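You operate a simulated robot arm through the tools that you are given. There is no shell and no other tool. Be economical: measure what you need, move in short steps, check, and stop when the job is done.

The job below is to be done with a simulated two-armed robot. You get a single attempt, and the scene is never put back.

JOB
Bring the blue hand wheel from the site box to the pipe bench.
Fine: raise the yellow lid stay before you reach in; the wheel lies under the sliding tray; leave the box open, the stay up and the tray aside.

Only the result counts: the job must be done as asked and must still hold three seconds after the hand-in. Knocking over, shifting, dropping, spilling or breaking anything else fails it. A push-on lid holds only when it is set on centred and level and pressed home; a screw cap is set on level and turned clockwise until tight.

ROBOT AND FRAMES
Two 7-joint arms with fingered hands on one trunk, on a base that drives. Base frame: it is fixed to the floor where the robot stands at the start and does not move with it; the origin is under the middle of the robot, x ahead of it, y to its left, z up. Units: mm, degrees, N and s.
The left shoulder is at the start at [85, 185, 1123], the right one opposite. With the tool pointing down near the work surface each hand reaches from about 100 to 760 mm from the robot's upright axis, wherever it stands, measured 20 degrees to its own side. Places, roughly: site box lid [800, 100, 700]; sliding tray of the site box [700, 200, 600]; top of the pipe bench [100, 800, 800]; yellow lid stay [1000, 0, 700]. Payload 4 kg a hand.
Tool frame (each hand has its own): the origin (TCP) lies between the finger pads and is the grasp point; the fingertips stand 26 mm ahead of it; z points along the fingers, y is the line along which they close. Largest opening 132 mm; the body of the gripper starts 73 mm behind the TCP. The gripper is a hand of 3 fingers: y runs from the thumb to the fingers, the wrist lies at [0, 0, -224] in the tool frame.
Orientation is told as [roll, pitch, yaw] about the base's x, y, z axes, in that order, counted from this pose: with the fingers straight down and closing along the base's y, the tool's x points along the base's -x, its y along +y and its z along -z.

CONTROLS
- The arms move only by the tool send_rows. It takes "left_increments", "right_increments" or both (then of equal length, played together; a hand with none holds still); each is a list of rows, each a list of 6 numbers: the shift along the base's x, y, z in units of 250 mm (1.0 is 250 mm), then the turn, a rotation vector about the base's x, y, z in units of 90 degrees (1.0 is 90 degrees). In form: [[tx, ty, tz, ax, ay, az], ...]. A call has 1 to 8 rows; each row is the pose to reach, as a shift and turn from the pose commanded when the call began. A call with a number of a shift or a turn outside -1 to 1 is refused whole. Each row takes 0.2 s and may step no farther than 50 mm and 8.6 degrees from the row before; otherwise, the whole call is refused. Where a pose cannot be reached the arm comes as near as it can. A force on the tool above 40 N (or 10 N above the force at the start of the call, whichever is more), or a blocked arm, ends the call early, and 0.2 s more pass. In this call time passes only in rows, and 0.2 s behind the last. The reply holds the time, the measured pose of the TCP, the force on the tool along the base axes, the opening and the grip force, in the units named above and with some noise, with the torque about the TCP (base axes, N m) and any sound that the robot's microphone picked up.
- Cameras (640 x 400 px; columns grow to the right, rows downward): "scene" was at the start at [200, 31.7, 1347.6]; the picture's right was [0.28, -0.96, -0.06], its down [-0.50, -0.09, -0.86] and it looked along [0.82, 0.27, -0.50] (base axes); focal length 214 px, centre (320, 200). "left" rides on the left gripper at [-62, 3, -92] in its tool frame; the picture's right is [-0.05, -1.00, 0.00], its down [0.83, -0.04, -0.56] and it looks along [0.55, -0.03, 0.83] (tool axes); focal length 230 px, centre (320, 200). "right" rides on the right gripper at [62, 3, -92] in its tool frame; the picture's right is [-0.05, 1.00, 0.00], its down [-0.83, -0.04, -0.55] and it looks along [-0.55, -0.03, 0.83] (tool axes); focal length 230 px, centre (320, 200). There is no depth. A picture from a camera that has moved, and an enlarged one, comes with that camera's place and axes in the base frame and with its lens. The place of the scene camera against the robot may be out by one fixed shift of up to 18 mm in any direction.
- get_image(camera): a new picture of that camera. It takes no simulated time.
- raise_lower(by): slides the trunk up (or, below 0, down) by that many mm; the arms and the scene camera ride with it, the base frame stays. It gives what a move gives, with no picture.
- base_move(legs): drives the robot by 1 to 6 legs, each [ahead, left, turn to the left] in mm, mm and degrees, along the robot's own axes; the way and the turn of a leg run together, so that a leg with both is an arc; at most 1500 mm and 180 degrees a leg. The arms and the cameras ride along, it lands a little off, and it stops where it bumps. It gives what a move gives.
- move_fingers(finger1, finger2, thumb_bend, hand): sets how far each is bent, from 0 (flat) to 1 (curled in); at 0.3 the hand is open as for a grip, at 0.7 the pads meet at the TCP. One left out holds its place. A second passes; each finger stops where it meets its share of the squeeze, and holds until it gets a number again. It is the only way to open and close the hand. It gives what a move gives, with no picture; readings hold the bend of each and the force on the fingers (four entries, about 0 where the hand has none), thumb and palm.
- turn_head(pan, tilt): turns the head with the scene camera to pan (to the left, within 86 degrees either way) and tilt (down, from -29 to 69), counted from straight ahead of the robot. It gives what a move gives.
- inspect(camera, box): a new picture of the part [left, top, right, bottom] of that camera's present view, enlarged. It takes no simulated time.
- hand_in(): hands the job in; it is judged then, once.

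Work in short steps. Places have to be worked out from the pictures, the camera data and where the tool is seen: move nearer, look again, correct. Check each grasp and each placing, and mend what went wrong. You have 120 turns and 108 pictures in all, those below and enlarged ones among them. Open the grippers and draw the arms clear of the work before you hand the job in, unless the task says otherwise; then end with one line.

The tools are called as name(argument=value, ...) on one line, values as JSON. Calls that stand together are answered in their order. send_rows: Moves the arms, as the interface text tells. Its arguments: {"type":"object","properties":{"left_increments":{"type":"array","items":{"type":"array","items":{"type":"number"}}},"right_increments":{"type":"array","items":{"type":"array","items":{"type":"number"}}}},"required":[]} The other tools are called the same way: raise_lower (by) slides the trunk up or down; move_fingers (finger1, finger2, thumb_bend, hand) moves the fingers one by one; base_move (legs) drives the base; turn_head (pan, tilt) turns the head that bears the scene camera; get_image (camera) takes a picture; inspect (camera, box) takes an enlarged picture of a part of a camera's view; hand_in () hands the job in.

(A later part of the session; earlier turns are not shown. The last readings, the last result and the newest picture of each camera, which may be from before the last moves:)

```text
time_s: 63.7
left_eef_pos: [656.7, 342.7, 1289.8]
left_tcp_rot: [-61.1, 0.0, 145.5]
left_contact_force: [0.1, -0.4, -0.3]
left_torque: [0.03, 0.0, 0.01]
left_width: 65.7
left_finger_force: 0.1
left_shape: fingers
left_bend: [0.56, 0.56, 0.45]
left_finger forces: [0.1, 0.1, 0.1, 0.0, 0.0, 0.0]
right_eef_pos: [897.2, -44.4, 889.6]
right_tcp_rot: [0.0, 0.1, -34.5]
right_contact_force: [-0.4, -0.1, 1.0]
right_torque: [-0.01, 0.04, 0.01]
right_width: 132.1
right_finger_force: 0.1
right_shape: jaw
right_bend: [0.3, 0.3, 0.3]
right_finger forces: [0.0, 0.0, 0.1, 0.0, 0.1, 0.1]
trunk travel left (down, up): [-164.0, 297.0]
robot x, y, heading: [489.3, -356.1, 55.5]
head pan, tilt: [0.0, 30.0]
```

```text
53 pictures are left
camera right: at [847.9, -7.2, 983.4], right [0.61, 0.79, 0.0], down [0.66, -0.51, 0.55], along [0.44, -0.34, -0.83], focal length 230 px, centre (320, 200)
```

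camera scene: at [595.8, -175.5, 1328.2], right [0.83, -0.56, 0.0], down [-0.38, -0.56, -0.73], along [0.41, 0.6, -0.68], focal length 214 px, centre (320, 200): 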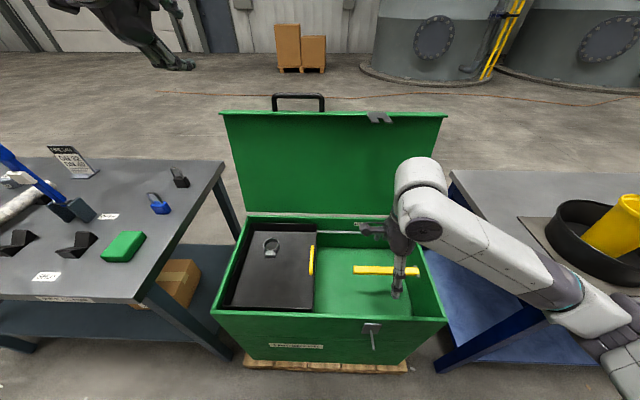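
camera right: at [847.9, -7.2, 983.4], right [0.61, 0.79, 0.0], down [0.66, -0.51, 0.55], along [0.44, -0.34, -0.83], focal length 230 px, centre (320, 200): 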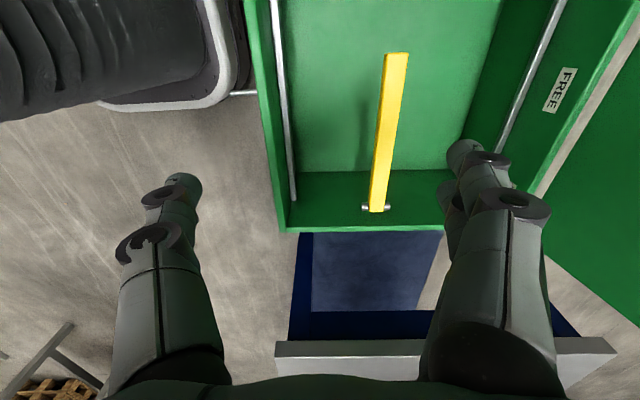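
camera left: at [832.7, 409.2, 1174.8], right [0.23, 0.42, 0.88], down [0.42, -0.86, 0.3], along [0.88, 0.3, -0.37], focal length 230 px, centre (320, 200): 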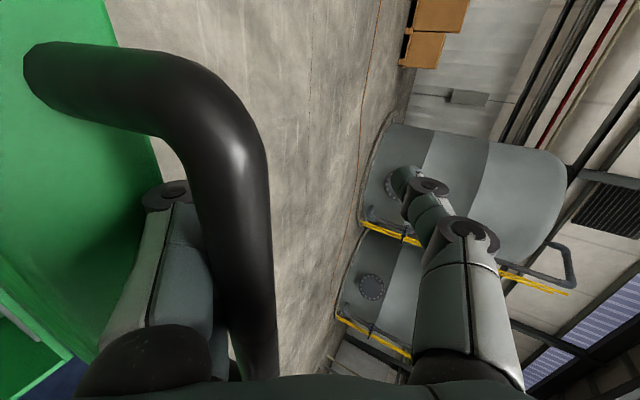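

The stay runs from about (909,59) to its pivot at (1092,-71), z≈660. I move the right hand over a point 165 mm from the pivot, at z 710, and look again.

send_rows(right_increments=[[0.08, 0.09, -0.12, 0, 0, 0], [0.16, 0.18, -0.24, 0, 0, 0], [0.236, 0.264, -0.4, 0, 0, 0], [0.236, 0.264, -0.56, 0, 0, 0], [0.236, 0.264, -0.72, 0, 0, 0]])

get_image(camera="right")

```text
time_s: 64.9
left_eef_pos: [657.6, 343.0, 1289.0]
left_tcp_rot: [-61.0, 0.1, 145.5]
left_contact_force: [0.4, -1.1, 0.0]
left_torque: [-0.01, -0.02, 0.03]
left_width: 66.1
left_finger_force: 0.0
left_shape: fingers
left_bend: [0.56, 0.56, 0.45]
left_finger forces: [0.0, 0.0, 0.0, 0.0, 0.0, 0.0]
right_eef_pos: [955.4, 22.9, 709.6]
right_tcp_rot: [0.0, 0.1, -34.4]
right_contact_force: [0.7, -0.1, -0.2]
right_torque: [0.02, 0.01, -0.01]
right_width: 132.2
right_finger_force: 0.1
right_shape: jaw
right_bend: [0.3, 0.3, 0.3]
right_finger forces: [0.1, 0.1, 0.0, 0.0, 0.0, 0.0]
trunk travel left (down, up): [-164.0, 297.0]
robot x, y, heading: [491.1, -351.8, 55.7]
head pan, tilt: [0.0, 30.0]
```

```text
52 pictures are left
camera right: at [906.9, 59.3, 803.1], right [0.61, 0.8, 0.0], down [0.66, -0.51, 0.55], along [0.44, -0.33, -0.83], focal length 230 px, centre (320, 200)
```

right: 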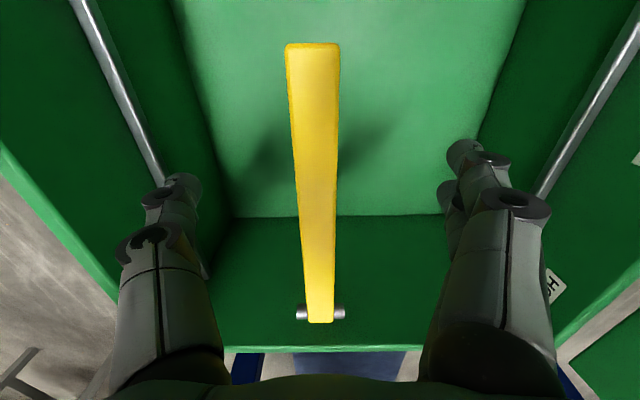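

The stay's centreline passes under the TCP; its top is at z≈680, pivot ≈(1074,-66,675). Lower 40 mm and close.

send_rows(right_increments=[[0, -0.004, -0.08, 0, 0, 0], [0, -0.008, -0.16, 0, 0, 0]])

move_fingers(hand="right", finger1=0.75, finger2=0.75, thumb_bend=0.75)

get_image(camera="right")

```text
time_s: 65.5
left_eef_pos: [657.6, 343.4, 1290.0]
left_tcp_rot: [-61.1, 0.0, 145.5]
left_contact_force: [0.5, -0.4, -0.8]
left_torque: [0.01, 0.01, 0.02]
left_width: 65.8
left_finger_force: 0.1
left_shape: fingers
left_bend: [0.56, 0.56, 0.45]
left_finger forces: [0.1, 0.1, 0.0, 0.1, 0.0, 0.1]
right_eef_pos: [955.5, 20.1, 669.9]
right_tcp_rot: [0.0, 0.1, -34.4]
right_contact_force: [0.5, 0.5, 0.0]
right_torque: [0.04, -0.03, 0.0]
right_width: 131.8
right_finger_force: 0.1
right_shape: jaw
right_bend: [0.3, 0.3, 0.3]
right_finger forces: [0.0, 0.0, 0.1, 0.1, 0.0, 0.0]
trunk travel left (down, up): [-164.0, 297.0]
robot x, y, heading: [487.5, -350.3, 55.5]
head pan, tilt: [0.0, 30.0]
```

```text
time_s: 66.5
left_eef_pos: [657.9, 341.5, 1290.3]
left_tcp_rot: [-61.1, -0.1, 145.5]
left_contact_force: [0.1, -0.8, -1.2]
left_torque: [-0.01, 0.0, -0.01]
left_width: 65.9
left_finger_force: 0.0
left_shape: fingers
left_bend: [0.56, 0.56, 0.45]
left_finger forces: [0.0, 0.0, 0.0, 0.1, 0.0, 0.0]
right_eef_pos: [954.4, 20.3, 670.5]
right_tcp_rot: [0.0, 0.2, -34.2]
right_contact_force: [-4.0, -4.8, -1.1]
right_torque: [0.0, -0.04, -0.02]
right_width: 0.0
right_finger_force: 4.3
right_shape: fingers
right_bend: [0.74, 0.74, 0.72]
right_finger forces: [0.0, 0.1, 0.0, 0.0, 8.6, 0.1]
trunk travel left (down, up): [-164.0, 297.0]
robot x, y, heading: [489.8, -349.1, 55.6]
head pan, tilt: [0.0, 30.0]
```

```text
51 pictures are left
camera right: at [906.8, 56.4, 763.7], right [0.61, 0.8, 0.0], down [0.66, -0.51, 0.55], along [0.44, -0.34, -0.83], focal length 230 px, centre (320, 200)
```

right: 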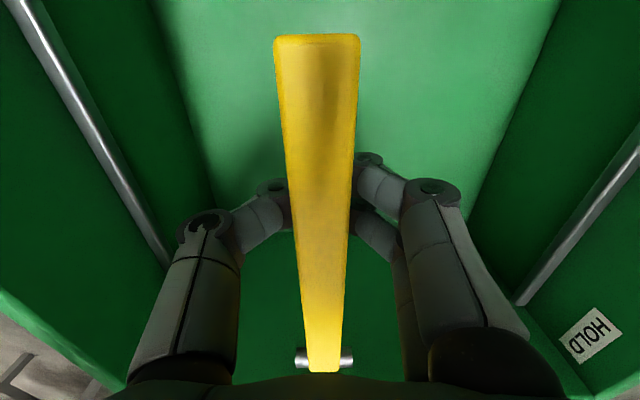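

The fingers cage the stay from beneath. Swing it up along its arc to about 60° first.

send_rows(right_increments=[[-0.013, 0.009, 0.16, 0, 0, 0], [0.008, -0.006, 0.304, 0, 0, 0], [0.063, -0.043, 0.428, 0, 0, 0], [0.145, -0.1, 0.524, 0, 0, 0]])

get_image(camera="scene")

get_image(camera="right")

```text
time_s: 67.5
left_eef_pos: [657.6, 341.7, 1289.9]
left_tcp_rot: [-61.1, -0.1, 145.5]
left_contact_force: [-0.2, -0.5, -0.2]
left_torque: [0.01, 0.05, -0.02]
left_width: 65.8
left_finger_force: 0.0
left_shape: fingers
left_bend: [0.56, 0.56, 0.45]
left_finger forces: [0.0, 0.0, 0.0, 0.1, 0.1, 0.1]
right_eef_pos: [991.4, -5.9, 801.8]
right_tcp_rot: [0.0, 0.1, -34.3]
right_contact_force: [0.1, 0.4, 0.7]
right_torque: [-0.01, -0.02, 0.0]
right_width: 0.0
right_finger_force: 0.0
right_shape: fingers
right_bend: [0.74, 0.74, 0.73]
right_finger forces: [0.0, 0.0, 0.1, 0.1, 0.0, 0.1]
trunk travel left (down, up): [-164.0, 297.0]
robot x, y, heading: [489.7, -353.1, 55.6]
head pan, tilt: [0.0, 30.0]
```

```text
50 pictures are left
camera scene: at [596.2, -176.0, 1328.3], right [0.83, -0.56, 0.0], down [-0.38, -0.56, -0.73], along [0.41, 0.6, -0.68], focal length 214 px, centre (320, 200)
```

scene: 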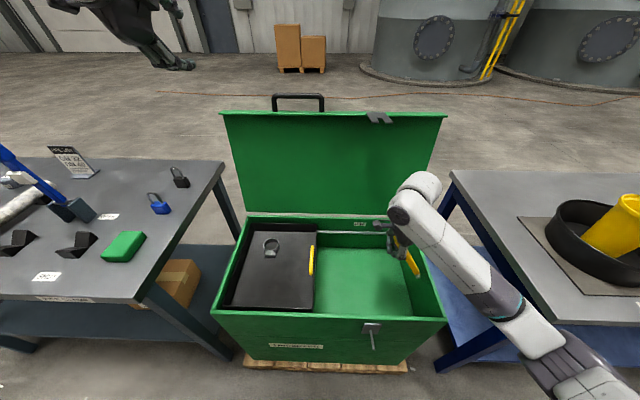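

```text
49 pictures are left
camera right: at [943.6, 30.7, 895.3], right [0.61, 0.8, 0.0], down [0.66, -0.51, 0.55], along [0.44, -0.33, -0.83], focal length 230 px, centre (320, 200)
```

right: 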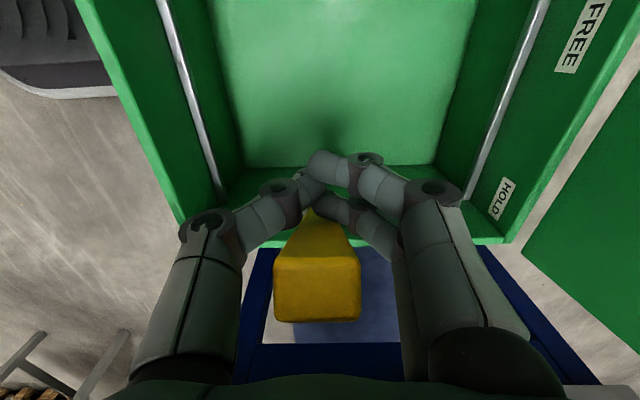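

Stay at ~60°. Continue pushing it to upright.

send_rows(right_increments=[[0.108, -0.075, 0.056, 0, 0, 0], [0.17, -0.116, 0.07, 0, 0, 0], [0.23, -0.158, 0.076, 0, 0, 0], [0.27, -0.185, 0.076, 0, 0, 0]])

get_image(camera="scene")

get_image(camera="right")

```text
time_s: 68.5
left_eef_pos: [657.3, 342.1, 1289.1]
left_tcp_rot: [-61.1, 0.0, 145.5]
left_contact_force: [-0.2, 0.3, 0.3]
left_torque: [0.01, 0.0, -0.01]
left_width: 65.8
left_finger_force: 0.0
left_shape: fingers
left_bend: [0.56, 0.56, 0.45]
left_finger forces: [0.0, 0.0, 0.0, 0.0, 0.1, 0.0]
right_eef_pos: [1058.7, -50.4, 821.0]
right_tcp_rot: [0.0, 0.2, -34.2]
right_contact_force: [-3.0, 1.4, -1.7]
right_torque: [0.02, 0.03, 0.03]
right_width: 0.2
right_finger_force: 3.1
right_shape: fingers
right_bend: [0.74, 0.74, 0.73]
right_finger forces: [0.0, 5.7, 0.0, 0.0, 0.0, 0.0]
trunk travel left (down, up): [-164.0, 297.0]
robot x, y, heading: [489.4, -352.3, 55.4]
head pan, tilt: [0.0, 30.0]
```

```text
48 pictures are left
camera scene: at [595.2, -175.2, 1328.2], right [0.83, -0.56, 0.0], down [-0.38, -0.56, -0.73], along [0.41, 0.6, -0.68], focal length 214 px, centre (320, 200)
```

scene: 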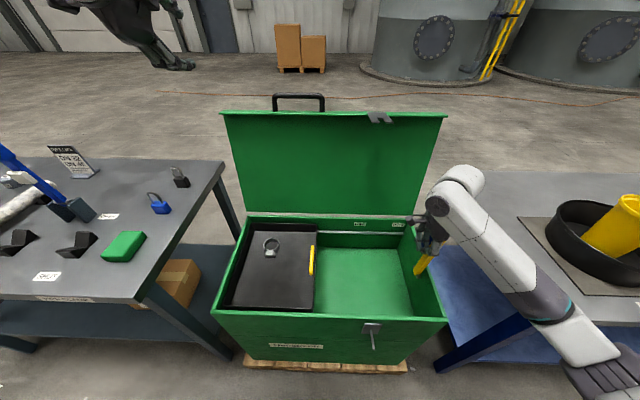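

```text
47 pictures are left
camera right: at [1009.7, -14.5, 913.9], right [0.6, 0.8, 0.0], down [0.66, -0.5, 0.55], along [0.44, -0.33, -0.83], focal length 230 px, centre (320, 200)
```

right: 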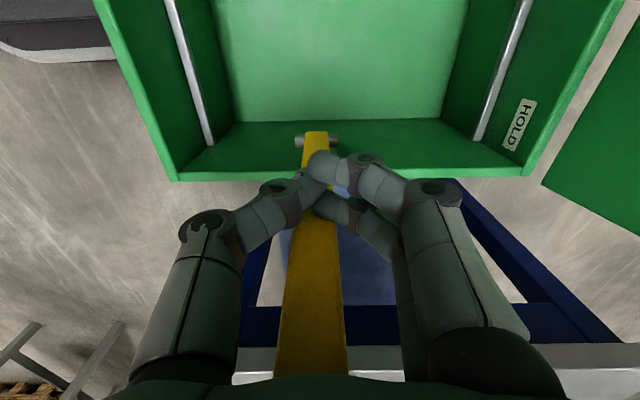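

The stay looks about vertical. Push a further 20 mm to feel for its end position.

send_rows(right_increments=[[0.035, -0.024, 0, 0, 0, 0], [0.066, -0.045, 0, 0, 0, 0]])

inspect(camera="scene", box=[360, 180, 470, 320])

```text
time_s: 69.0
left_eef_pos: [653.0, 343.2, 1290.8]
left_tcp_rot: [-61.2, 0.0, 145.7]
left_contact_force: [0.8, 0.6, 0.3]
left_torque: [-0.01, 0.05, 0.02]
left_width: 65.9
left_finger_force: 0.0
left_shape: fingers
left_bend: [0.56, 0.56, 0.45]
left_finger forces: [0.0, 0.1, 0.1, 0.0, 0.0, 0.1]
right_eef_pos: [1060.6, -52.1, 820.6]
right_tcp_rot: [0.1, 1.3, -33.1]
right_contact_force: [-12.4, 8.8, 2.9]
right_torque: [0.1, 0.15, 0.0]
right_width: 0.0
right_finger_force: 8.5
right_shape: fingers
right_bend: [0.74, 0.75, 0.73]
right_finger forces: [0.0, 17.2, 0.1, 0.0, 0.0, 0.0]
trunk travel left (down, up): [-164.0, 297.0]
robot x, y, heading: [488.4, -349.4, 56.2]
head pan, tilt: [0.0, 30.0]
stopped in row 2 (right hand): the force on the tool passed its limit at 46 N (the readings are from after the stop); the commanded pose is now the measured one
```

```text
2.86 times, centred on (415, 250) of scene
camera zoom: at [594.3, -174.8, 1328.3], right [0.83, -0.56, 0.0], down [-0.38, -0.56, -0.73], along [0.41, 0.61, -0.68], focal length 613 px, centre (49, 57)
```

zoom: 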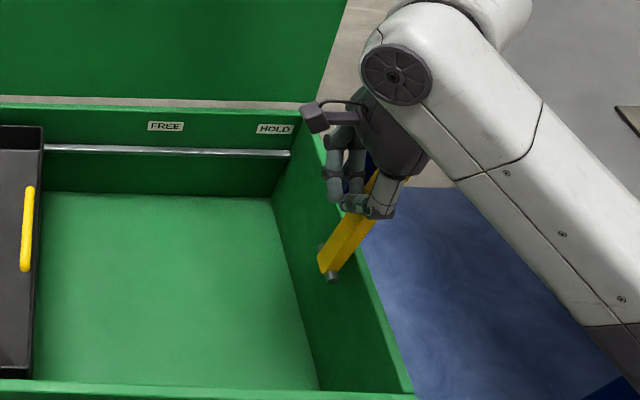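

The stay hit its end stop: it is up. Ease back, open, and lift the hand straight off it.

send_rows(right_increments=[[-0.03, 0.02, 0, 0, 0, 0]])

move_fingers(hand="right", finger1=0.3, finger2=0.3, thumb_bend=0.3)

send_rows(right_increments=[[-0.06, 0.04, 0.06, 0, 0, 0], [-0.12, 0.08, 0.18, 0, 0, 0], [-0.2, 0.14, 0.34, 0, 0, 0], [-0.32, 0.22, 0.44, 0, 0, 0], [-0.48, 0.32, 0.44, 0, 0, 0]])

get_image(camera="scene")

get_image(camera="right")

```text
time_s: 69.4
left_eef_pos: [655.5, 343.1, 1289.8]
left_tcp_rot: [-61.2, 0.1, 145.7]
left_contact_force: [0.8, -0.2, -0.1]
left_torque: [-0.02, -0.03, -0.01]
left_width: 65.8
left_finger_force: 0.0
left_shape: fingers
left_bend: [0.56, 0.56, 0.45]
left_finger forces: [0.1, 0.1, 0.1, 0.1, 0.1, 0.0]
right_eef_pos: [1055.6, -49.8, 818.7]
right_tcp_rot: [0.1, 0.9, -33.6]
right_contact_force: [0.5, 0.1, -0.2]
right_torque: [0.06, 0.0, -0.01]
right_width: 0.0
right_finger_force: 0.0
right_shape: fingers
right_bend: [0.74, 0.74, 0.73]
right_finger forces: [0.1, 0.0, 0.0, 0.0, 0.0, 0.1]
trunk travel left (down, up): [-164.0, 297.0]
robot x, y, heading: [488.4, -348.6, 55.9]
head pan, tilt: [0.0, 30.0]
```

```text
time_s: 70.4
left_eef_pos: [654.1, 343.3, 1290.6]
left_tcp_rot: [-61.1, 0.0, 145.7]
left_contact_force: [0.0, 0.0, -0.3]
left_torque: [0.02, -0.01, 0.02]
left_width: 65.9
left_finger_force: 0.0
left_shape: fingers
left_bend: [0.56, 0.56, 0.45]
left_finger forces: [0.0, 0.0, 0.0, 0.0, 0.1, 0.1]
right_eef_pos: [1054.2, -47.5, 819.6]
right_tcp_rot: [0.1, 1.0, -33.4]
right_contact_force: [-0.7, 0.0, 0.6]
right_torque: [0.0, 0.0, -0.02]
right_width: 134.1
right_finger_force: 0.0
right_shape: fingers
right_bend: [0.3, 0.3, 0.3]
right_finger forces: [0.1, 0.1, 0.1, 0.1, 0.0, 0.1]
trunk travel left (down, up): [-164.0, 297.0]
robot x, y, heading: [491.2, -351.2, 55.8]
head pan, tilt: [0.0, 30.0]
```

```text
time_s: 71.6
left_eef_pos: [654.5, 345.0, 1288.7]
left_tcp_rot: [-61.0, 0.0, 145.7]
left_contact_force: [-0.7, -0.8, 0.1]
left_torque: [-0.03, -0.01, -0.01]
left_width: 66.0
left_finger_force: 0.0
left_shape: fingers
left_bend: [0.56, 0.56, 0.45]
left_finger forces: [0.1, 0.0, 0.0, 0.0, 0.0, 0.1]
right_eef_pos: [934.7, 33.7, 929.6]
right_tcp_rot: [0.2, 0.9, -33.5]
right_contact_force: [0.3, 0.7, -0.6]
right_torque: [-0.04, 0.0, 0.01]
right_width: 134.0
right_finger_force: 0.1
right_shape: fingers
right_bend: [0.3, 0.3, 0.3]
right_finger forces: [0.1, 0.1, 0.1, 0.0, 0.0, 0.1]
trunk travel left (down, up): [-164.0, 297.0]
robot x, y, heading: [485.1, -352.7, 55.9]
head pan, tilt: [0.0, 30.0]
```

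```text
45 pictures are left
camera scene: at [593.9, -173.5, 1328.0], right [0.83, -0.56, 0.0], down [-0.38, -0.56, -0.73], along [0.41, 0.6, -0.68], focal length 214 px, centre (320, 200)
```

scene: 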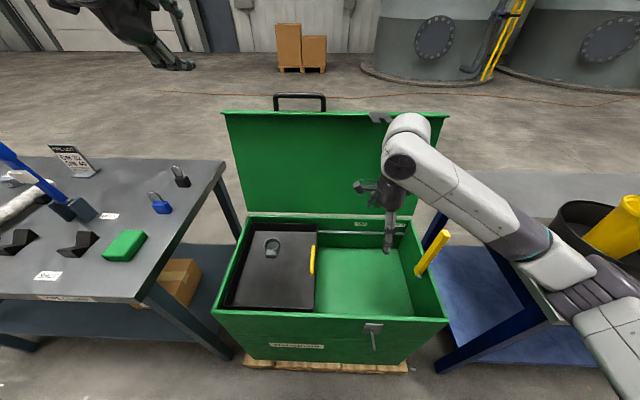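

```text
44 pictures are left
camera right: at [886.1, 68.8, 1024.2], right [0.59, 0.8, 0.0], down [0.68, -0.5, 0.54], along [0.44, -0.32, -0.84], focal length 230 px, centre (320, 200)
```

right: 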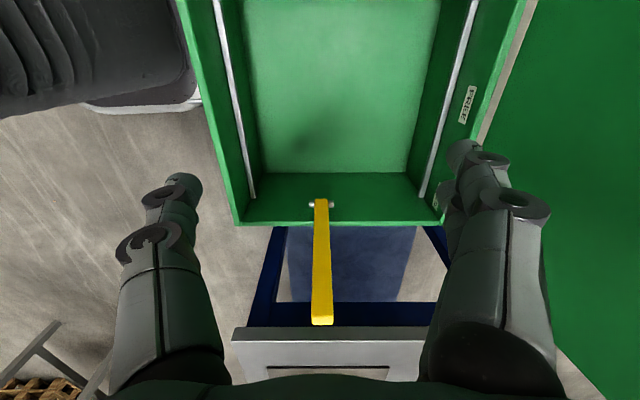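

The stay is up. Next the tray: its yellow grip is at about (794,163,685). I shift the robot left 120 and forward 60 and turn the right hand back so it closes sideways.

base_move(legs=[[0, 120, 0], [50, 0, 0]])

send_rows(right_increments=[[0, 0, 0, 0, 0, 0.095], [0, 0, 0, 0, 0, 0.19], [0, 0, 0, 0, 0, 0.285], [0, 0, 0, 0, 0, 0.38], [0, 0, 0, 0, 0, 0.475], [0, 0, 0, 0, 0, 0.57], [0, 0, 0, 0, 0, 0.665], [0, 0, 0, 0, 0, 0.76]])

send_rows(right_increments=[[0, 0, 0, 0, 0, 0.095], [0, 0, 0, 0, 0, 0.19], [0, 0, 0, 0, 0, 0.23]])

get_image(camera="right")

```text
time_s: 73.4
left_eef_pos: [581.9, 451.1, 1291.4]
left_tcp_rot: [-61.2, 0.0, 145.7]
left_contact_force: [-0.5, -0.3, 1.2]
left_torque: [0.0, 0.02, -0.02]
left_width: 65.7
left_finger_force: 0.1
left_shape: fingers
left_bend: [0.56, 0.56, 0.45]
left_finger forces: [0.0, 0.0, 0.1, 0.0, 0.0, 0.1]
right_eef_pos: [862.4, 139.8, 931.1]
right_tcp_rot: [0.3, 0.9, -33.4]
right_contact_force: [-0.1, -0.5, 0.1]
right_torque: [-0.01, -0.02, -0.02]
right_width: 134.1
right_finger_force: 0.0
right_shape: fingers
right_bend: [0.3, 0.3, 0.3]
right_finger forces: [0.0, 0.0, 0.0, 0.0, 0.0, 0.0]
trunk travel left (down, up): [-164.0, 297.0]
robot x, y, heading: [418.7, -243.0, 55.7]
head pan, tilt: [0.0, 30.0]
```

```text
time_s: 75.2
left_eef_pos: [583.1, 451.8, 1289.7]
left_tcp_rot: [-61.1, -0.1, 145.7]
left_contact_force: [-0.8, -0.7, 0.6]
left_torque: [-0.03, 0.01, 0.01]
left_width: 65.6
left_finger_force: 0.0
left_shape: fingers
left_bend: [0.56, 0.56, 0.45]
left_finger forces: [0.1, 0.0, 0.0, 0.0, 0.1, 0.0]
right_eef_pos: [863.3, 139.8, 929.8]
right_tcp_rot: [0.1, 1.0, 35.0]
right_contact_force: [-0.9, -0.7, 0.4]
right_torque: [-0.04, 0.01, 0.02]
right_width: 134.1
right_finger_force: 0.1
right_shape: fingers
right_bend: [0.3, 0.3, 0.3]
right_finger forces: [0.0, 0.1, 0.0, 0.1, 0.0, 0.1]
trunk travel left (down, up): [-164.0, 297.0]
robot x, y, heading: [415.8, -242.1, 55.9]
head pan, tilt: [0.0, 30.0]
```

```text
time_s: 76.0
left_eef_pos: [583.8, 451.9, 1290.0]
left_tcp_rot: [-61.1, 0.1, 145.7]
left_contact_force: [-0.2, -0.3, 1.0]
left_torque: [0.01, 0.03, 0.0]
left_width: 65.8
left_finger_force: 0.0
left_shape: fingers
left_bend: [0.56, 0.56, 0.45]
left_finger forces: [0.0, 0.0, 0.1, 0.0, 0.0, 0.1]
right_eef_pos: [863.3, 140.7, 929.7]
right_tcp_rot: [0.2, 1.0, 55.7]
right_contact_force: [0.4, -0.1, -0.4]
right_torque: [-0.01, 0.02, 0.0]
right_width: 133.8
right_finger_force: 0.1
right_shape: fingers
right_bend: [0.3, 0.3, 0.3]
right_finger forces: [0.1, 0.1, 0.0, 0.0, 0.0, 0.0]
trunk travel left (down, up): [-164.0, 297.0]
robot x, y, heading: [415.7, -245.3, 55.8]
head pan, tilt: [0.0, 30.0]
```

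```text
43 pictures are left
camera right: at [827.4, 92.7, 1024.5], right [-0.8, 0.6, 0.0], down [0.51, 0.67, 0.54], along [0.33, 0.43, -0.84], focal length 230 px, centre (320, 200)
```

right: 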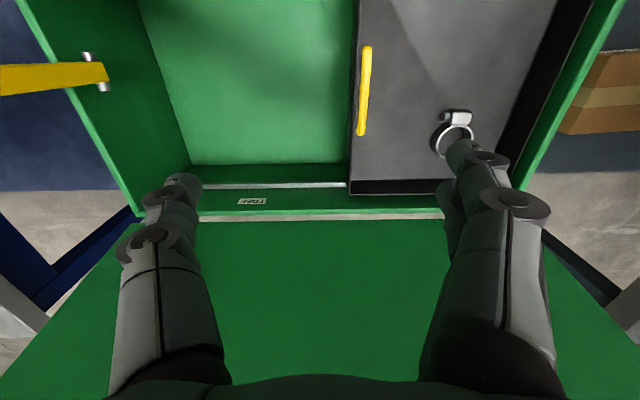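

Grip mid ≈ (805,163). Move over it at z 755 and look again.

send_rows(right_increments=[[-0.06, 0.022, -0.17, 0, 0, 0], [-0.12, 0.044, -0.34, 0, 0, 0], [-0.18, 0.066, -0.52, 0, 0, 0], [-0.23, 0.09, -0.7, 0, 0, 0]])

get_image(camera="right")

get_image(camera="scene")

```text
time_s: 77.0
left_eef_pos: [582.4, 453.6, 1289.7]
left_tcp_rot: [-61.1, 0.0, 145.7]
left_contact_force: [-0.1, 1.1, 0.6]
left_torque: [-0.01, -0.03, -0.01]
left_width: 65.8
left_finger_force: 0.1
left_shape: fingers
left_bend: [0.56, 0.56, 0.45]
left_finger forces: [0.0, 0.0, 0.1, 0.0, 0.0, 0.0]
right_eef_pos: [805.7, 164.0, 755.0]
right_tcp_rot: [0.2, 0.9, 55.7]
right_contact_force: [0.1, 0.0, -0.6]
right_torque: [-0.03, -0.01, -0.02]
right_width: 133.9
right_finger_force: 0.1
right_shape: fingers
right_bend: [0.3, 0.3, 0.3]
right_finger forces: [0.0, 0.0, 0.1, 0.0, 0.0, 0.0]
trunk travel left (down, up): [-164.0, 297.0]
robot x, y, heading: [416.1, -246.8, 55.9]
head pan, tilt: [0.0, 30.0]
```

```text
42 pictures are left
camera right: at [769.4, 116.4, 849.4], right [-0.8, 0.61, 0.0], down [0.51, 0.67, 0.54], along [0.33, 0.43, -0.84], focal length 230 px, centre (320, 200)
```

right: 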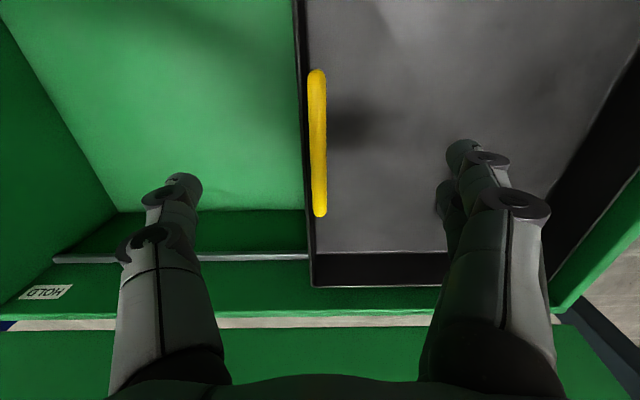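

```text
41 pictures are left
camera scene: at [523.1, -65.8, 1328.0], right [0.83, -0.56, 0.0], down [-0.38, -0.56, -0.73], along [0.41, 0.6, -0.68], focal length 214 px, centre (320, 200)
```

scene: 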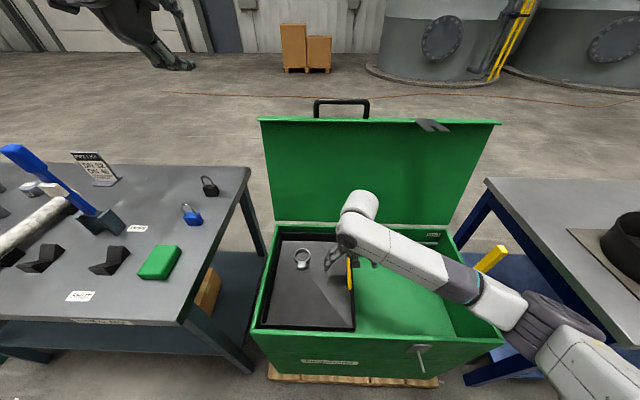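

The grip bar is at (807,162,678), just inside the tray's right wall. I straddle it (fingers left, thumb outside the tray wall) and close.

send_rows(right_increments=[[0.004, -0.006, -0.16, 0, 0, 0], [0.004, -0.006, -0.32, 0, 0, 0]])

move_fingers(hand="right", finger1=0.62, finger2=0.62, thumb_bend=0.5)

get_image(camera="right")

```text
time_s: 77.6
left_eef_pos: [583.1, 451.4, 1290.6]
left_tcp_rot: [-61.2, -0.1, 145.7]
left_contact_force: [-0.1, 0.7, 0.2]
left_torque: [0.01, -0.03, 0.01]
left_width: 65.5
left_finger_force: 0.1
left_shape: fingers
left_bend: [0.56, 0.56, 0.45]
left_finger forces: [0.0, 0.0, 0.1, 0.1, 0.0, 0.1]
right_eef_pos: [806.6, 162.3, 673.9]
right_tcp_rot: [0.1, 1.0, 55.8]
right_contact_force: [0.2, -1.0, 0.1]
right_torque: [0.04, -0.02, -0.01]
right_width: 134.1
right_finger_force: 0.0
right_shape: fingers
right_bend: [0.3, 0.3, 0.3]
right_finger forces: [0.1, 0.0, 0.0, 0.0, 0.0, 0.0]
trunk travel left (down, up): [-164.0, 297.0]
robot x, y, heading: [415.8, -239.8, 55.9]
head pan, tilt: [0.0, 30.0]
```

```text
time_s: 78.6
left_eef_pos: [582.4, 451.4, 1289.5]
left_tcp_rot: [-61.1, 0.0, 145.7]
left_contact_force: [-0.4, 0.0, -1.3]
left_torque: [-0.01, 0.01, 0.01]
left_width: 66.0
left_finger_force: 0.1
left_shape: fingers
left_bend: [0.56, 0.56, 0.45]
left_finger forces: [0.0, 0.0, 0.0, 0.0, 0.0, 0.0]
right_eef_pos: [807.6, 163.4, 674.8]
right_tcp_rot: [0.1, 1.0, 55.7]
right_contact_force: [-0.2, -0.5, 0.8]
right_torque: [0.02, 0.0, 0.0]
right_width: 48.6
right_finger_force: 0.0
right_shape: fingers
right_bend: [0.62, 0.62, 0.5]
right_finger forces: [0.0, 0.0, 0.0, 0.0, 0.0, 0.0]
trunk travel left (down, up): [-164.0, 297.0]
robot x, y, heading: [417.6, -244.1, 55.6]
head pan, tilt: [0.0, 30.0]
```

```text
40 pictures are left
camera right: at [770.9, 114.3, 769.8], right [-0.8, 0.61, 0.0], down [0.51, 0.67, 0.54], along [0.33, 0.43, -0.84], focal length 230 px, centre (320, 200)
```

right: 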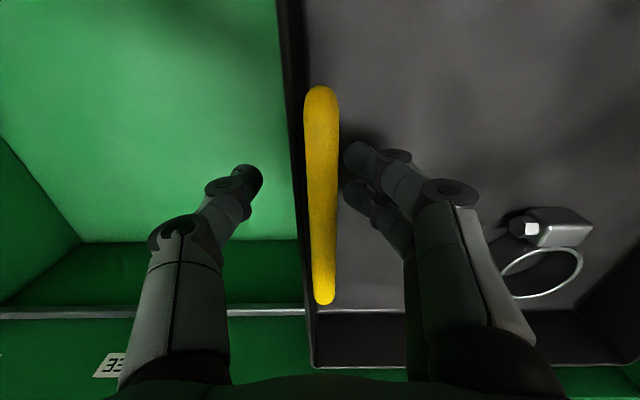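

Fingers sit left of the grip, thumb outside the tray. Slide the tray right 250 mm along the rails.

send_rows(right_increments=[[0.116, -0.083, 0, 0, 0, 0], [0.232, -0.166, 0, 0, 0, 0], [0.349, -0.249, 0, 0, 0, 0], [0.465, -0.331, 0, 0, 0, 0], [0.581, -0.414, 0, 0, 0, 0], [0.698, -0.497, 0, 0, 0, 0], [0.814, -0.58, 0, 0, 0, 0]])

get_image(camera="scene")

```text
time_s: 80.2
left_eef_pos: [582.3, 451.2, 1289.9]
left_tcp_rot: [-61.1, -0.2, 145.7]
left_contact_force: [0.2, 0.7, 0.5]
left_torque: [0.01, -0.01, 0.0]
left_width: 65.7
left_finger_force: 0.2
left_shape: fingers
left_bend: [0.56, 0.56, 0.45]
left_finger forces: [0.0, 0.0, 0.0, 0.1, 0.0, 0.0]
right_eef_pos: [1011.3, 15.6, 675.0]
right_tcp_rot: [0.2, 1.1, 55.7]
right_contact_force: [-0.7, 0.3, -0.5]
right_torque: [0.01, -0.03, -0.01]
right_width: 49.0
right_finger_force: 0.0
right_shape: fingers
right_bend: [0.62, 0.62, 0.5]
right_finger forces: [0.0, 0.0, 0.1, 0.1, 0.0, 0.0]
trunk travel left (down, up): [-164.0, 297.0]
robot x, y, heading: [417.7, -242.2, 55.8]
head pan, tilt: [0.0, 30.0]
```

```text
39 pictures are left
camera scene: at [523.4, -67.2, 1328.3], right [0.83, -0.56, 0.0], down [-0.38, -0.56, -0.73], along [0.41, 0.61, -0.68], focal length 214 px, centre (320, 200)
```

scene: 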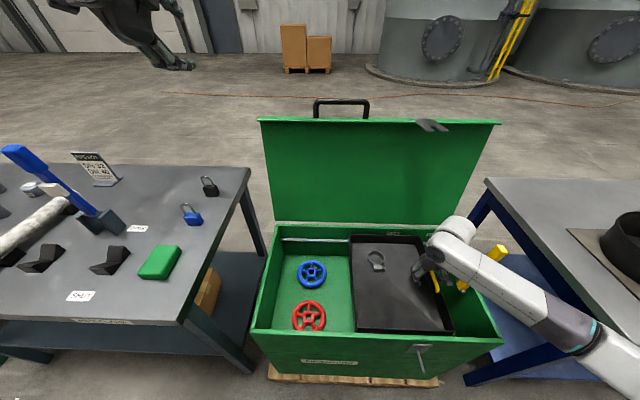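

The tray slid aside and the blue wheel (and a red decoy) lie exposed. Lift the right hand straight out and zoom on the wheels.

send_rows(right_increments=[[0, 0, 0.18, 0, 0, 0], [0, 0, 0.36, 0, 0, 0], [0, 0, 0.54, 0, 0, 0], [0, 0, 0.72, 0, 0, 0], [-0.05, 0.03, 0.9, 0, 0, 0], [-0.2, -0.0, 1.0, 0, 0, 0]])

inspect(camera="scene", box=[250, 220, 450, 360])

```text
time_s: 81.6
left_eef_pos: [582.4, 451.0, 1291.2]
left_tcp_rot: [-61.2, -0.1, 145.7]
left_contact_force: [0.6, -0.1, -0.7]
left_torque: [-0.01, -0.01, 0.0]
left_width: 65.8
left_finger_force: 0.0
left_shape: fingers
left_bend: [0.56, 0.56, 0.45]
left_finger forces: [0.0, 0.0, 0.0, 0.1, 0.1, 0.1]
right_eef_pos: [959.3, 15.7, 925.8]
right_tcp_rot: [0.0, 1.1, 55.6]
right_contact_force: [0.2, -0.8, 0.2]
right_torque: [0.0, -0.04, 0.0]
right_width: 48.7
right_finger_force: 0.0
right_shape: fingers
right_bend: [0.62, 0.62, 0.5]
right_finger forces: [0.1, 0.0, 0.0, 0.0, 0.0, 0.0]
trunk travel left (down, up): [-164.0, 297.0]
robot x, y, heading: [417.0, -239.3, 55.8]
head pan, tilt: [0.0, 30.0]
```

```text
2.86 times, centred on (350, 290) of scene
camera zoom: at [521.9, -67.5, 1328.5], right [0.83, -0.56, 0.0], down [-0.38, -0.56, -0.73], along [0.41, 0.61, -0.68], focal length 613 px, centre (234, -57)
```

zoom: 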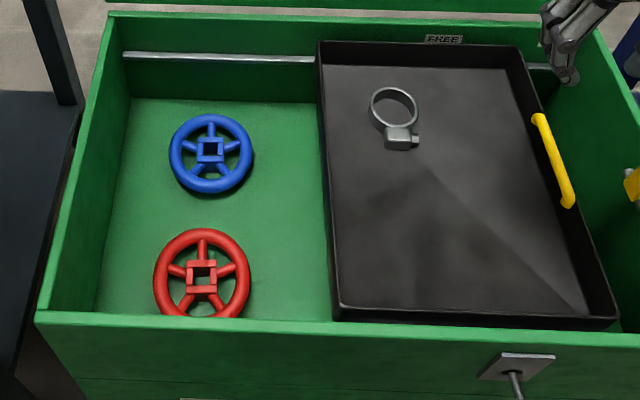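

Both wheels are clear: the blue one is at the back. I raise the right hand well away while un-tilting the left hand to fingers-down.

send_rows(left_increments=[[0, 0, 0, -0.07, 0.048, 0], [0, 0, 0, -0.14, 0.096, 0], [0, 0, 0, -0.21, 0.144, 0], [0, 0, 0, -0.28, 0.192, 0], [0, 0, 0, -0.35, 0.24, 0], [0, 0, 0, -0.42, 0.288, 0], [0, 0, 0, -0.49, 0.336, 0], [0, 0, 0, -0.56, 0.384, 0]], right_increments=[[-0.02, -0.03, 0.12, 0, 0, 0], [-0.04, -0.06, 0.24, 0, 0, 0], [-0.06, -0.09, 0.36, 0, 0, 0], [-0.08, -0.12, 0.48, 0, 0, 0], [-0.1, -0.15, 0.6, 0, 0, 0], [-0.12, -0.18, 0.7, 0, 0, 0], [-0.14, -0.21, 0.8, 0, 0, 0], [-0.16, -0.24, 0.9, 0, 0, 0]])

send_rows(left_increments=[[0, 0, 0, 0, 0, -0.095], [0, 0, 0, 0, 0, -0.19], [0, 0, 0, 0, 0, -0.285], [0, 0, 0, 0, 0, -0.38], [0, 0, 0, 0, 0, -0.475], [0, 0, 0, 0, 0, -0.57], [0, 0, 0, 0, 0, -0.665], [0, 0, 0, 0, 0, -0.76]])

send_rows(left_increments=[[0, 0, 0, 0, 0, -0.095], [0, 0, 0, 0, 0, -0.19], [0, 0, 0, 0, 0, -0.24]])

base_move(legs=[[0, -170, 0]])

get_image(camera="scene")

```text
time_s: 83.4
left_eef_pos: [536.8, 423.4, 1256.0]
left_tcp_rot: [0.0, 0.0, 145.6]
left_contact_force: [0.5, 0.1, 0.4]
left_torque: [0.02, 0.0, 0.0]
left_width: 65.6
left_finger_force: 0.1
left_shape: fingers
left_bend: [0.56, 0.56, 0.45]
left_finger forces: [0.0, 0.0, 0.0, 0.1, 0.0, 0.0]
left hand out of reach, approached as far as the arm can: row 6, 7, 8
right_eef_pos: [919.9, -43.5, 1149.5]
right_tcp_rot: [0.2, 1.1, 55.7]
right_contact_force: [-0.9, 0.0, 0.3]
right_torque: [-0.03, 0.04, 0.0]
right_width: 48.6
right_finger_force: 0.0
right_shape: fingers
right_bend: [0.62, 0.62, 0.5]
right_finger forces: [0.0, 0.0, 0.0, 0.0, 0.0, 0.0]
trunk travel left (down, up): [-164.0, 297.0]
robot x, y, heading: [419.4, -241.8, 55.8]
head pan, tilt: [0.0, 30.0]
```

```text
time_s: 85.2
left_eef_pos: [539.5, 425.7, 1255.8]
left_tcp_rot: [-0.1, -0.1, 77.1]
left_contact_force: [0.3, -0.1, 0.8]
left_torque: [0.02, -0.01, 0.01]
left_width: 65.7
left_finger_force: 0.1
left_shape: fingers
left_bend: [0.56, 0.56, 0.45]
left_finger forces: [0.1, 0.0, 0.1, 0.0, 0.1, 0.0]
right_eef_pos: [920.4, -43.2, 1149.6]
right_tcp_rot: [0.1, 1.1, 55.7]
right_contact_force: [-0.7, -1.5, 0.8]
right_torque: [0.02, 0.01, -0.03]
right_width: 48.8
right_finger_force: 0.2
right_shape: fingers
right_bend: [0.62, 0.62, 0.5]
right_finger forces: [0.1, 0.1, 0.1, 0.0, 0.1, 0.0]
trunk travel left (down, up): [-164.0, 297.0]
robot x, y, heading: [417.6, -243.2, 55.9]
head pan, tilt: [0.0, 30.0]
```

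```text
time_s: 86.0
left_eef_pos: [538.7, 426.8, 1256.1]
left_tcp_rot: [0.0, -0.2, 55.5]
left_contact_force: [-0.4, 0.1, -0.1]
left_torque: [0.0, 0.01, -0.03]
left_width: 65.8
left_finger_force: 0.0
left_shape: fingers
left_bend: [0.56, 0.56, 0.45]
left_finger forces: [0.0, 0.1, 0.0, 0.0, 0.0, 0.1]
right_eef_pos: [920.2, -43.3, 1150.4]
right_tcp_rot: [0.2, 1.0, 55.6]
right_contact_force: [-0.1, 0.0, 0.0]
right_torque: [-0.02, -0.01, 0.03]
right_width: 48.7
right_finger_force: 0.1
right_shape: fingers
right_bend: [0.62, 0.62, 0.5]
right_finger forces: [0.1, 0.1, 0.0, 0.0, 0.0, 0.0]
trunk travel left (down, up): [-164.0, 297.0]
robot x, y, heading: [417.2, -241.6, 55.9]
head pan, tilt: [0.0, 30.0]
```

```text
time_s: 87.5
left_eef_pos: [680.6, 330.8, 1255.5]
left_tcp_rot: [0.0, -0.1, 55.6]
left_contact_force: [0.0, -0.9, 0.1]
left_torque: [-0.02, 0.03, -0.01]
left_width: 65.7
left_finger_force: 0.1
left_shape: fingers
left_bend: [0.56, 0.56, 0.45]
left_finger forces: [0.1, 0.1, 0.0, 0.0, 0.0, 0.0]
right_eef_pos: [1062.3, -140.1, 1150.3]
right_tcp_rot: [0.1, 1.1, 55.7]
right_contact_force: [0.9, 0.8, -0.6]
right_torque: [-0.02, 0.0, 0.04]
right_width: 48.6
right_finger_force: 0.0
right_shape: fingers
right_bend: [0.62, 0.62, 0.5]
right_finger forces: [0.0, 0.1, 0.1, 0.0, 0.0, 0.0]
trunk travel left (down, up): [-164.0, 297.0]
robot x, y, heading: [556.7, -338.5, 55.8]
head pan, tilt: [0.0, 30.0]
```

```text
37 pictures are left
camera scene: at [664.9, -162.8, 1328.2], right [0.83, -0.56, 0.0], down [-0.38, -0.56, -0.73], along [0.41, 0.61, -0.68], focal length 214 px, centre (320, 200)
```

scene: 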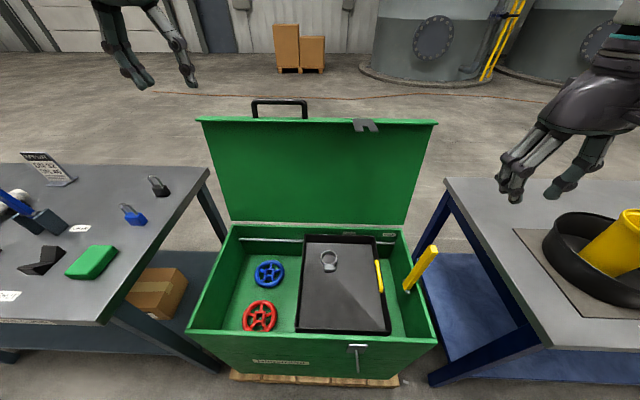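

Triangulating the two scene views puts the blue wheel at about (735,312,530), diameter ≈112. I open the left hand wider and descend over it.

move_fingers(hand="left", finger1=0.25, finger2=0.25, thumb_bend=0.25)

send_rows(left_increments=[[0, 0, -0.16, 0, 0, 0], [0, 0, -0.32, 0, 0, 0], [0, 0, -0.48, 0, 0, 0], [0, 0, -0.64, 0, 0, 0], [0, 0, -0.8, 0, 0, 0], [0, 0, -0.96, 0, 0, 0]])

send_rows(left_increments=[[0.04, -0.014, -0.16, 0, 0, 0], [0.08, -0.028, -0.32, 0, 0, 0], [0.12, -0.042, -0.48, 0, 0, 0], [0.16, -0.056, -0.64, 0, 0, 0], [0.2, -0.07, -0.8, 0, 0, 0]])

get_image(camera="left")

```text
time_s: 88.5
left_eef_pos: [680.3, 330.1, 1256.9]
left_tcp_rot: [0.0, -0.1, 55.5]
left_contact_force: [0.2, 0.4, 1.0]
left_torque: [0.01, 0.01, 0.0]
left_width: 144.6
left_finger_force: 0.0
left_shape: fingers
left_bend: [0.25, 0.25, 0.25]
left_finger forces: [0.1, 0.0, 0.1, 0.0, 0.0, 0.1]
right_eef_pos: [1062.3, -139.6, 1150.0]
right_tcp_rot: [0.0, 1.0, 55.7]
right_contact_force: [0.4, 0.0, 0.3]
right_torque: [-0.05, -0.01, 0.0]
right_width: 48.7
right_finger_force: 0.1
right_shape: fingers
right_bend: [0.62, 0.62, 0.5]
right_finger forces: [0.1, 0.0, 0.0, 0.0, 0.0, 0.0]
trunk travel left (down, up): [-164.0, 297.0]
robot x, y, heading: [558.5, -336.8, 55.8]
head pan, tilt: [0.0, 30.0]
```

```text
time_s: 89.9
left_eef_pos: [680.4, 330.8, 1014.5]
left_tcp_rot: [-0.1, 0.0, 55.7]
left_contact_force: [0.0, 0.7, -0.3]
left_torque: [0.02, -0.01, -0.01]
left_width: 144.7
left_finger_force: 0.0
left_shape: fingers
left_bend: [0.25, 0.25, 0.25]
left_finger forces: [0.1, 0.0, 0.0, 0.0, 0.1, 0.0]
right_eef_pos: [1062.7, -139.2, 1149.3]
right_tcp_rot: [0.1, 1.2, 55.7]
right_contact_force: [0.2, -0.1, 0.2]
right_torque: [-0.02, 0.0, 0.0]
right_width: 48.8
right_finger_force: 0.0
right_shape: fingers
right_bend: [0.62, 0.62, 0.5]
right_finger forces: [0.1, 0.0, 0.0, 0.1, 0.0, 0.0]
trunk travel left (down, up): [-164.0, 297.0]
robot x, y, heading: [559.6, -336.2, 55.7]
head pan, tilt: [0.0, 30.0]
```

```text
time_s: 91.1
left_eef_pos: [730.3, 312.7, 815.6]
left_tcp_rot: [0.0, -0.1, 55.7]
left_contact_force: [-0.1, 0.0, 0.4]
left_torque: [-0.03, 0.02, -0.02]
left_width: 144.7
left_finger_force: 0.1
left_shape: fingers
left_bend: [0.25, 0.25, 0.25]
left_finger forces: [0.0, 0.1, 0.0, 0.0, 0.1, 0.0]
right_eef_pos: [1062.9, -138.7, 1148.3]
right_tcp_rot: [0.1, 1.1, 55.7]
right_contact_force: [0.1, -0.4, 0.9]
right_torque: [-0.02, -0.01, 0.01]
right_width: 49.1
right_finger_force: 0.1
right_shape: fingers
right_bend: [0.62, 0.62, 0.5]
right_finger forces: [0.1, 0.0, 0.1, 0.0, 0.1, 0.0]
trunk travel left (down, up): [-164.0, 297.0]
robot x, y, heading: [560.8, -337.8, 55.8]
head pan, tilt: [0.0, 30.0]
```

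```text
36 pictures are left
camera left: at [761.1, 364.8, 908.0], right [0.85, -0.52, 0.0], down [-0.43, -0.71, 0.55], along [-0.29, -0.47, -0.83], focal length 230 px, centre (320, 200)
```

left: 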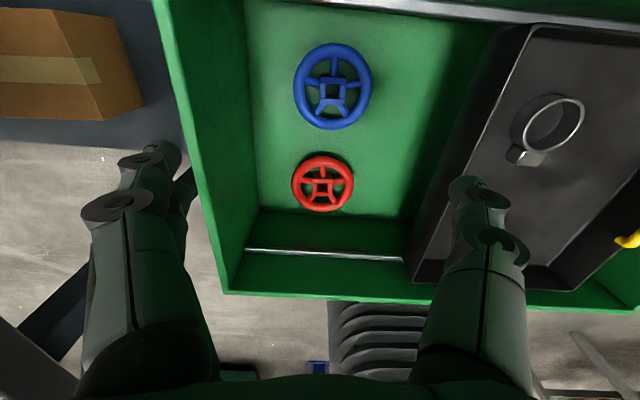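

The hand camera puts the wheel hub at (748,308). Align and descend to z≈620.

send_rows(left_increments=[[0.036, -0.01, -0.14, 0, 0, 0], [0.072, -0.019, -0.3, 0, 0, 0], [0.072, -0.019, -0.46, 0, 0, 0], [0.072, -0.019, -0.62, 0, 0, 0], [0.072, -0.019, -0.78, 0, 0, 0]])

get_image(camera="left")

get_image(camera="scene")

```text
time_s: 92.3
left_eef_pos: [686.8, 290.4, 679.1]
left_tcp_rot: [0.0, -0.2, 55.6]
left_contact_force: [-0.1, 0.2, 0.2]
left_torque: [-0.04, 0.0, 0.01]
left_width: 144.7
left_finger_force: 0.0
left_shape: fingers
left_bend: [0.25, 0.25, 0.25]
left_finger forces: [0.0, 0.1, 0.0, 0.0, 0.0, 0.1]
left hand out of reach, approached as far as the arm can: row 2, 3, 4, 5
right_eef_pos: [1060.6, -140.0, 1149.6]
right_tcp_rot: [0.1, 1.0, 55.7]
right_contact_force: [0.1, -0.1, 0.1]
right_torque: [0.01, 0.03, 0.02]
right_width: 48.7
right_finger_force: 0.1
right_shape: fingers
right_bend: [0.62, 0.62, 0.5]
right_finger forces: [0.1, 0.0, 0.0, 0.0, 0.0, 0.1]
trunk travel left (down, up): [-164.0, 297.0]
robot x, y, heading: [559.8, -338.7, 55.8]
head pan, tilt: [0.0, 30.0]
```

```text
35 pictures are left
camera left: at [717.6, 342.7, 771.9], right [0.85, -0.52, 0.0], down [-0.43, -0.71, 0.55], along [-0.29, -0.47, -0.83], focal length 230 px, centre (320, 200)
```

left: 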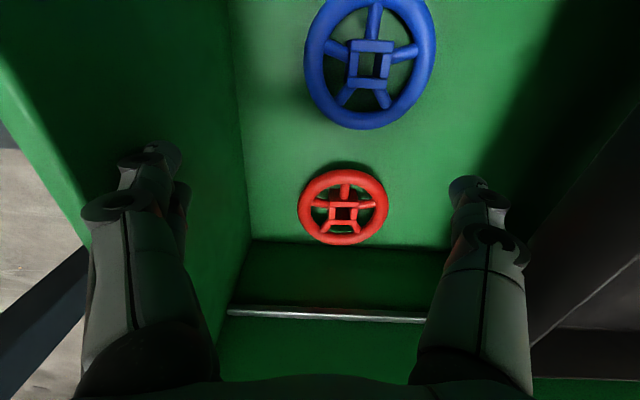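

```text
34 pictures are left
camera scene: at [664.5, -163.0, 1328.3], right [0.83, -0.56, 0.0], down [-0.38, -0.56, -0.73], along [0.41, 0.61, -0.68], focal length 214 px, centre (320, 200)
```

scene: 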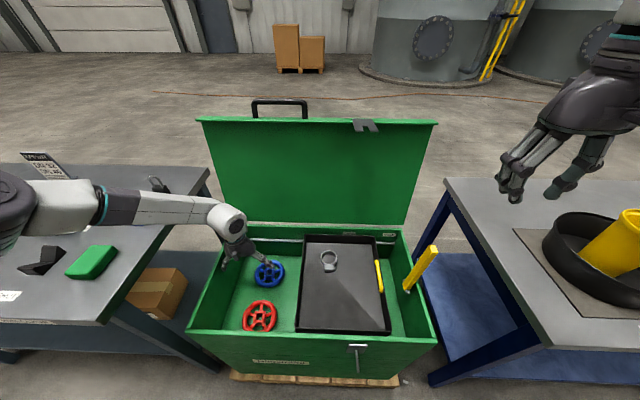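

The arm is at its limit. I raise the hand, shift/turn the robot (right 81, forward 58, left 7°) and then lower the trunk, so the wheel comes into easier reach.

send_rows(left_increments=[[0, 0, 0.18, 0, 0, 0], [0, 0, 0.36, 0, 0, 0], [0, 0, 0.54, 0, 0, 0], [0, 0, 0.72, 0, 0, 0]])

base_move(legs=[[0, -81, 0], [0, 0, 7], [55, 0, 0]])

raise_lower(by=-60)

turn_head(pan=40, tilt=35)

get_image(camera="scene")

```text
time_s: 93.3
left_eef_pos: [688.8, 290.7, 861.4]
left_tcp_rot: [-0.1, -0.1, 55.7]
left_contact_force: [-0.1, 0.1, -0.1]
left_torque: [0.01, -0.02, -0.01]
left_width: 144.8
left_finger_force: 0.0
left_shape: fingers
left_bend: [0.25, 0.25, 0.25]
left_finger forces: [0.1, 0.0, 0.0, 0.0, 0.0, 0.0]
right_eef_pos: [1061.3, -140.7, 1149.6]
right_tcp_rot: [0.3, 0.8, 55.7]
right_contact_force: [0.4, 0.0, 0.8]
right_torque: [-0.01, -0.01, -0.01]
right_width: 48.6
right_finger_force: 0.1
right_shape: fingers
right_bend: [0.62, 0.62, 0.5]
right_finger forces: [0.1, 0.0, 0.0, 0.0, 0.0, 0.0]
trunk travel left (down, up): [-164.0, 297.0]
robot x, y, heading: [560.4, -336.0, 55.7]
head pan, tilt: [0.0, 30.0]
```

```text
time_s: 95.5
left_eef_pos: [703.3, 307.1, 858.0]
left_tcp_rot: [0.0, -0.1, 62.6]
left_contact_force: [0.0, -0.2, -0.2]
left_torque: [-0.02, 0.04, -0.03]
left_width: 144.9
left_finger_force: 0.0
left_shape: fingers
left_bend: [0.25, 0.25, 0.25]
left_finger forces: [0.0, 0.0, 0.0, 0.0, 0.0, 0.0]
right_eef_pos: [1128.0, -74.3, 1148.4]
right_tcp_rot: [0.2, 1.1, 62.8]
right_contact_force: [0.6, 0.8, -0.2]
right_torque: [-0.04, 0.02, 0.03]
right_width: 49.0
right_finger_force: 0.0
right_shape: fingers
right_bend: [0.62, 0.62, 0.5]
right_finger forces: [0.0, 0.1, 0.0, 0.1, 0.0, 0.0]
trunk travel left (down, up): [-164.0, 297.0]
robot x, y, heading: [649.9, -334.6, 62.8]
head pan, tilt: [0.0, 30.0]
```

```text
time_s: 96.5
left_eef_pos: [702.1, 305.7, 801.5]
left_tcp_rot: [0.0, -0.3, 62.7]
left_contact_force: [0.6, 0.1, 0.0]
left_torque: [-0.01, 0.0, -0.01]
left_width: 144.7
left_finger_force: 0.0
left_shape: fingers
left_bend: [0.25, 0.25, 0.25]
left_finger forces: [0.0, 0.1, 0.0, 0.0, 0.0, 0.1]
right_eef_pos: [1126.8, -77.4, 1091.9]
right_tcp_rot: [0.1, 0.8, 62.9]
right_contact_force: [0.8, 0.1, 0.3]
right_torque: [0.04, -0.01, 0.04]
right_width: 48.8
right_finger_force: 0.1
right_shape: fingers
right_bend: [0.62, 0.62, 0.5]
right_finger forces: [0.0, 0.0, 0.0, 0.1, 0.0, 0.0]
trunk travel left (down, up): [-104.0, 357.0]
robot x, y, heading: [656.1, -336.8, 63.0]
head pan, tilt: [0.0, 30.0]
```

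```text
time_s: 97.5
left_eef_pos: [702.4, 305.4, 799.3]
left_tcp_rot: [0.0, -0.2, 62.7]
left_contact_force: [0.8, 0.0, 0.3]
left_torque: [0.02, 0.01, 0.01]
left_width: 144.9
left_finger_force: 0.1
left_shape: fingers
left_bend: [0.25, 0.25, 0.25]
left_finger forces: [0.0, 0.0, 0.0, 0.0, 0.0, 0.0]
right_eef_pos: [1127.0, -74.9, 1090.0]
right_tcp_rot: [0.1, 1.0, 62.9]
right_contact_force: [-0.7, 0.3, 0.4]
right_torque: [-0.01, 0.02, 0.06]
right_width: 48.8
right_finger_force: 0.1
right_shape: fingers
right_bend: [0.62, 0.62, 0.5]
right_finger forces: [0.1, 0.1, 0.0, 0.0, 0.0, 0.0]
trunk travel left (down, up): [-104.0, 357.0]
robot x, y, heading: [653.3, -334.9, 63.0]
head pan, tilt: [40.0, 35.0]
```

```text
33 pictures are left
camera scene: at [697.5, -96.6, 1241.5], right [0.96, 0.19, -0.21], down [0.02, -0.77, -0.64], along [-0.28, 0.61, -0.74], focal length 214 px, centre (320, 200)
```

scene: 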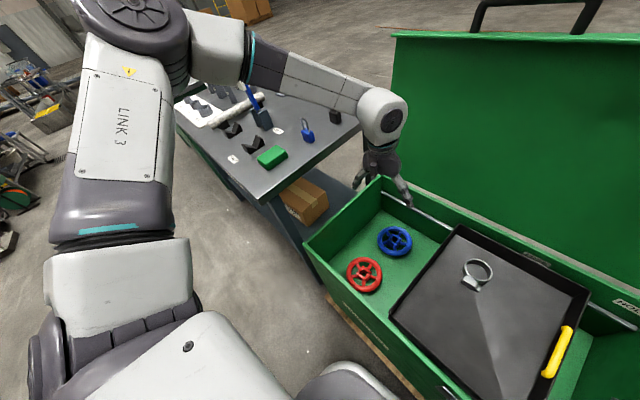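

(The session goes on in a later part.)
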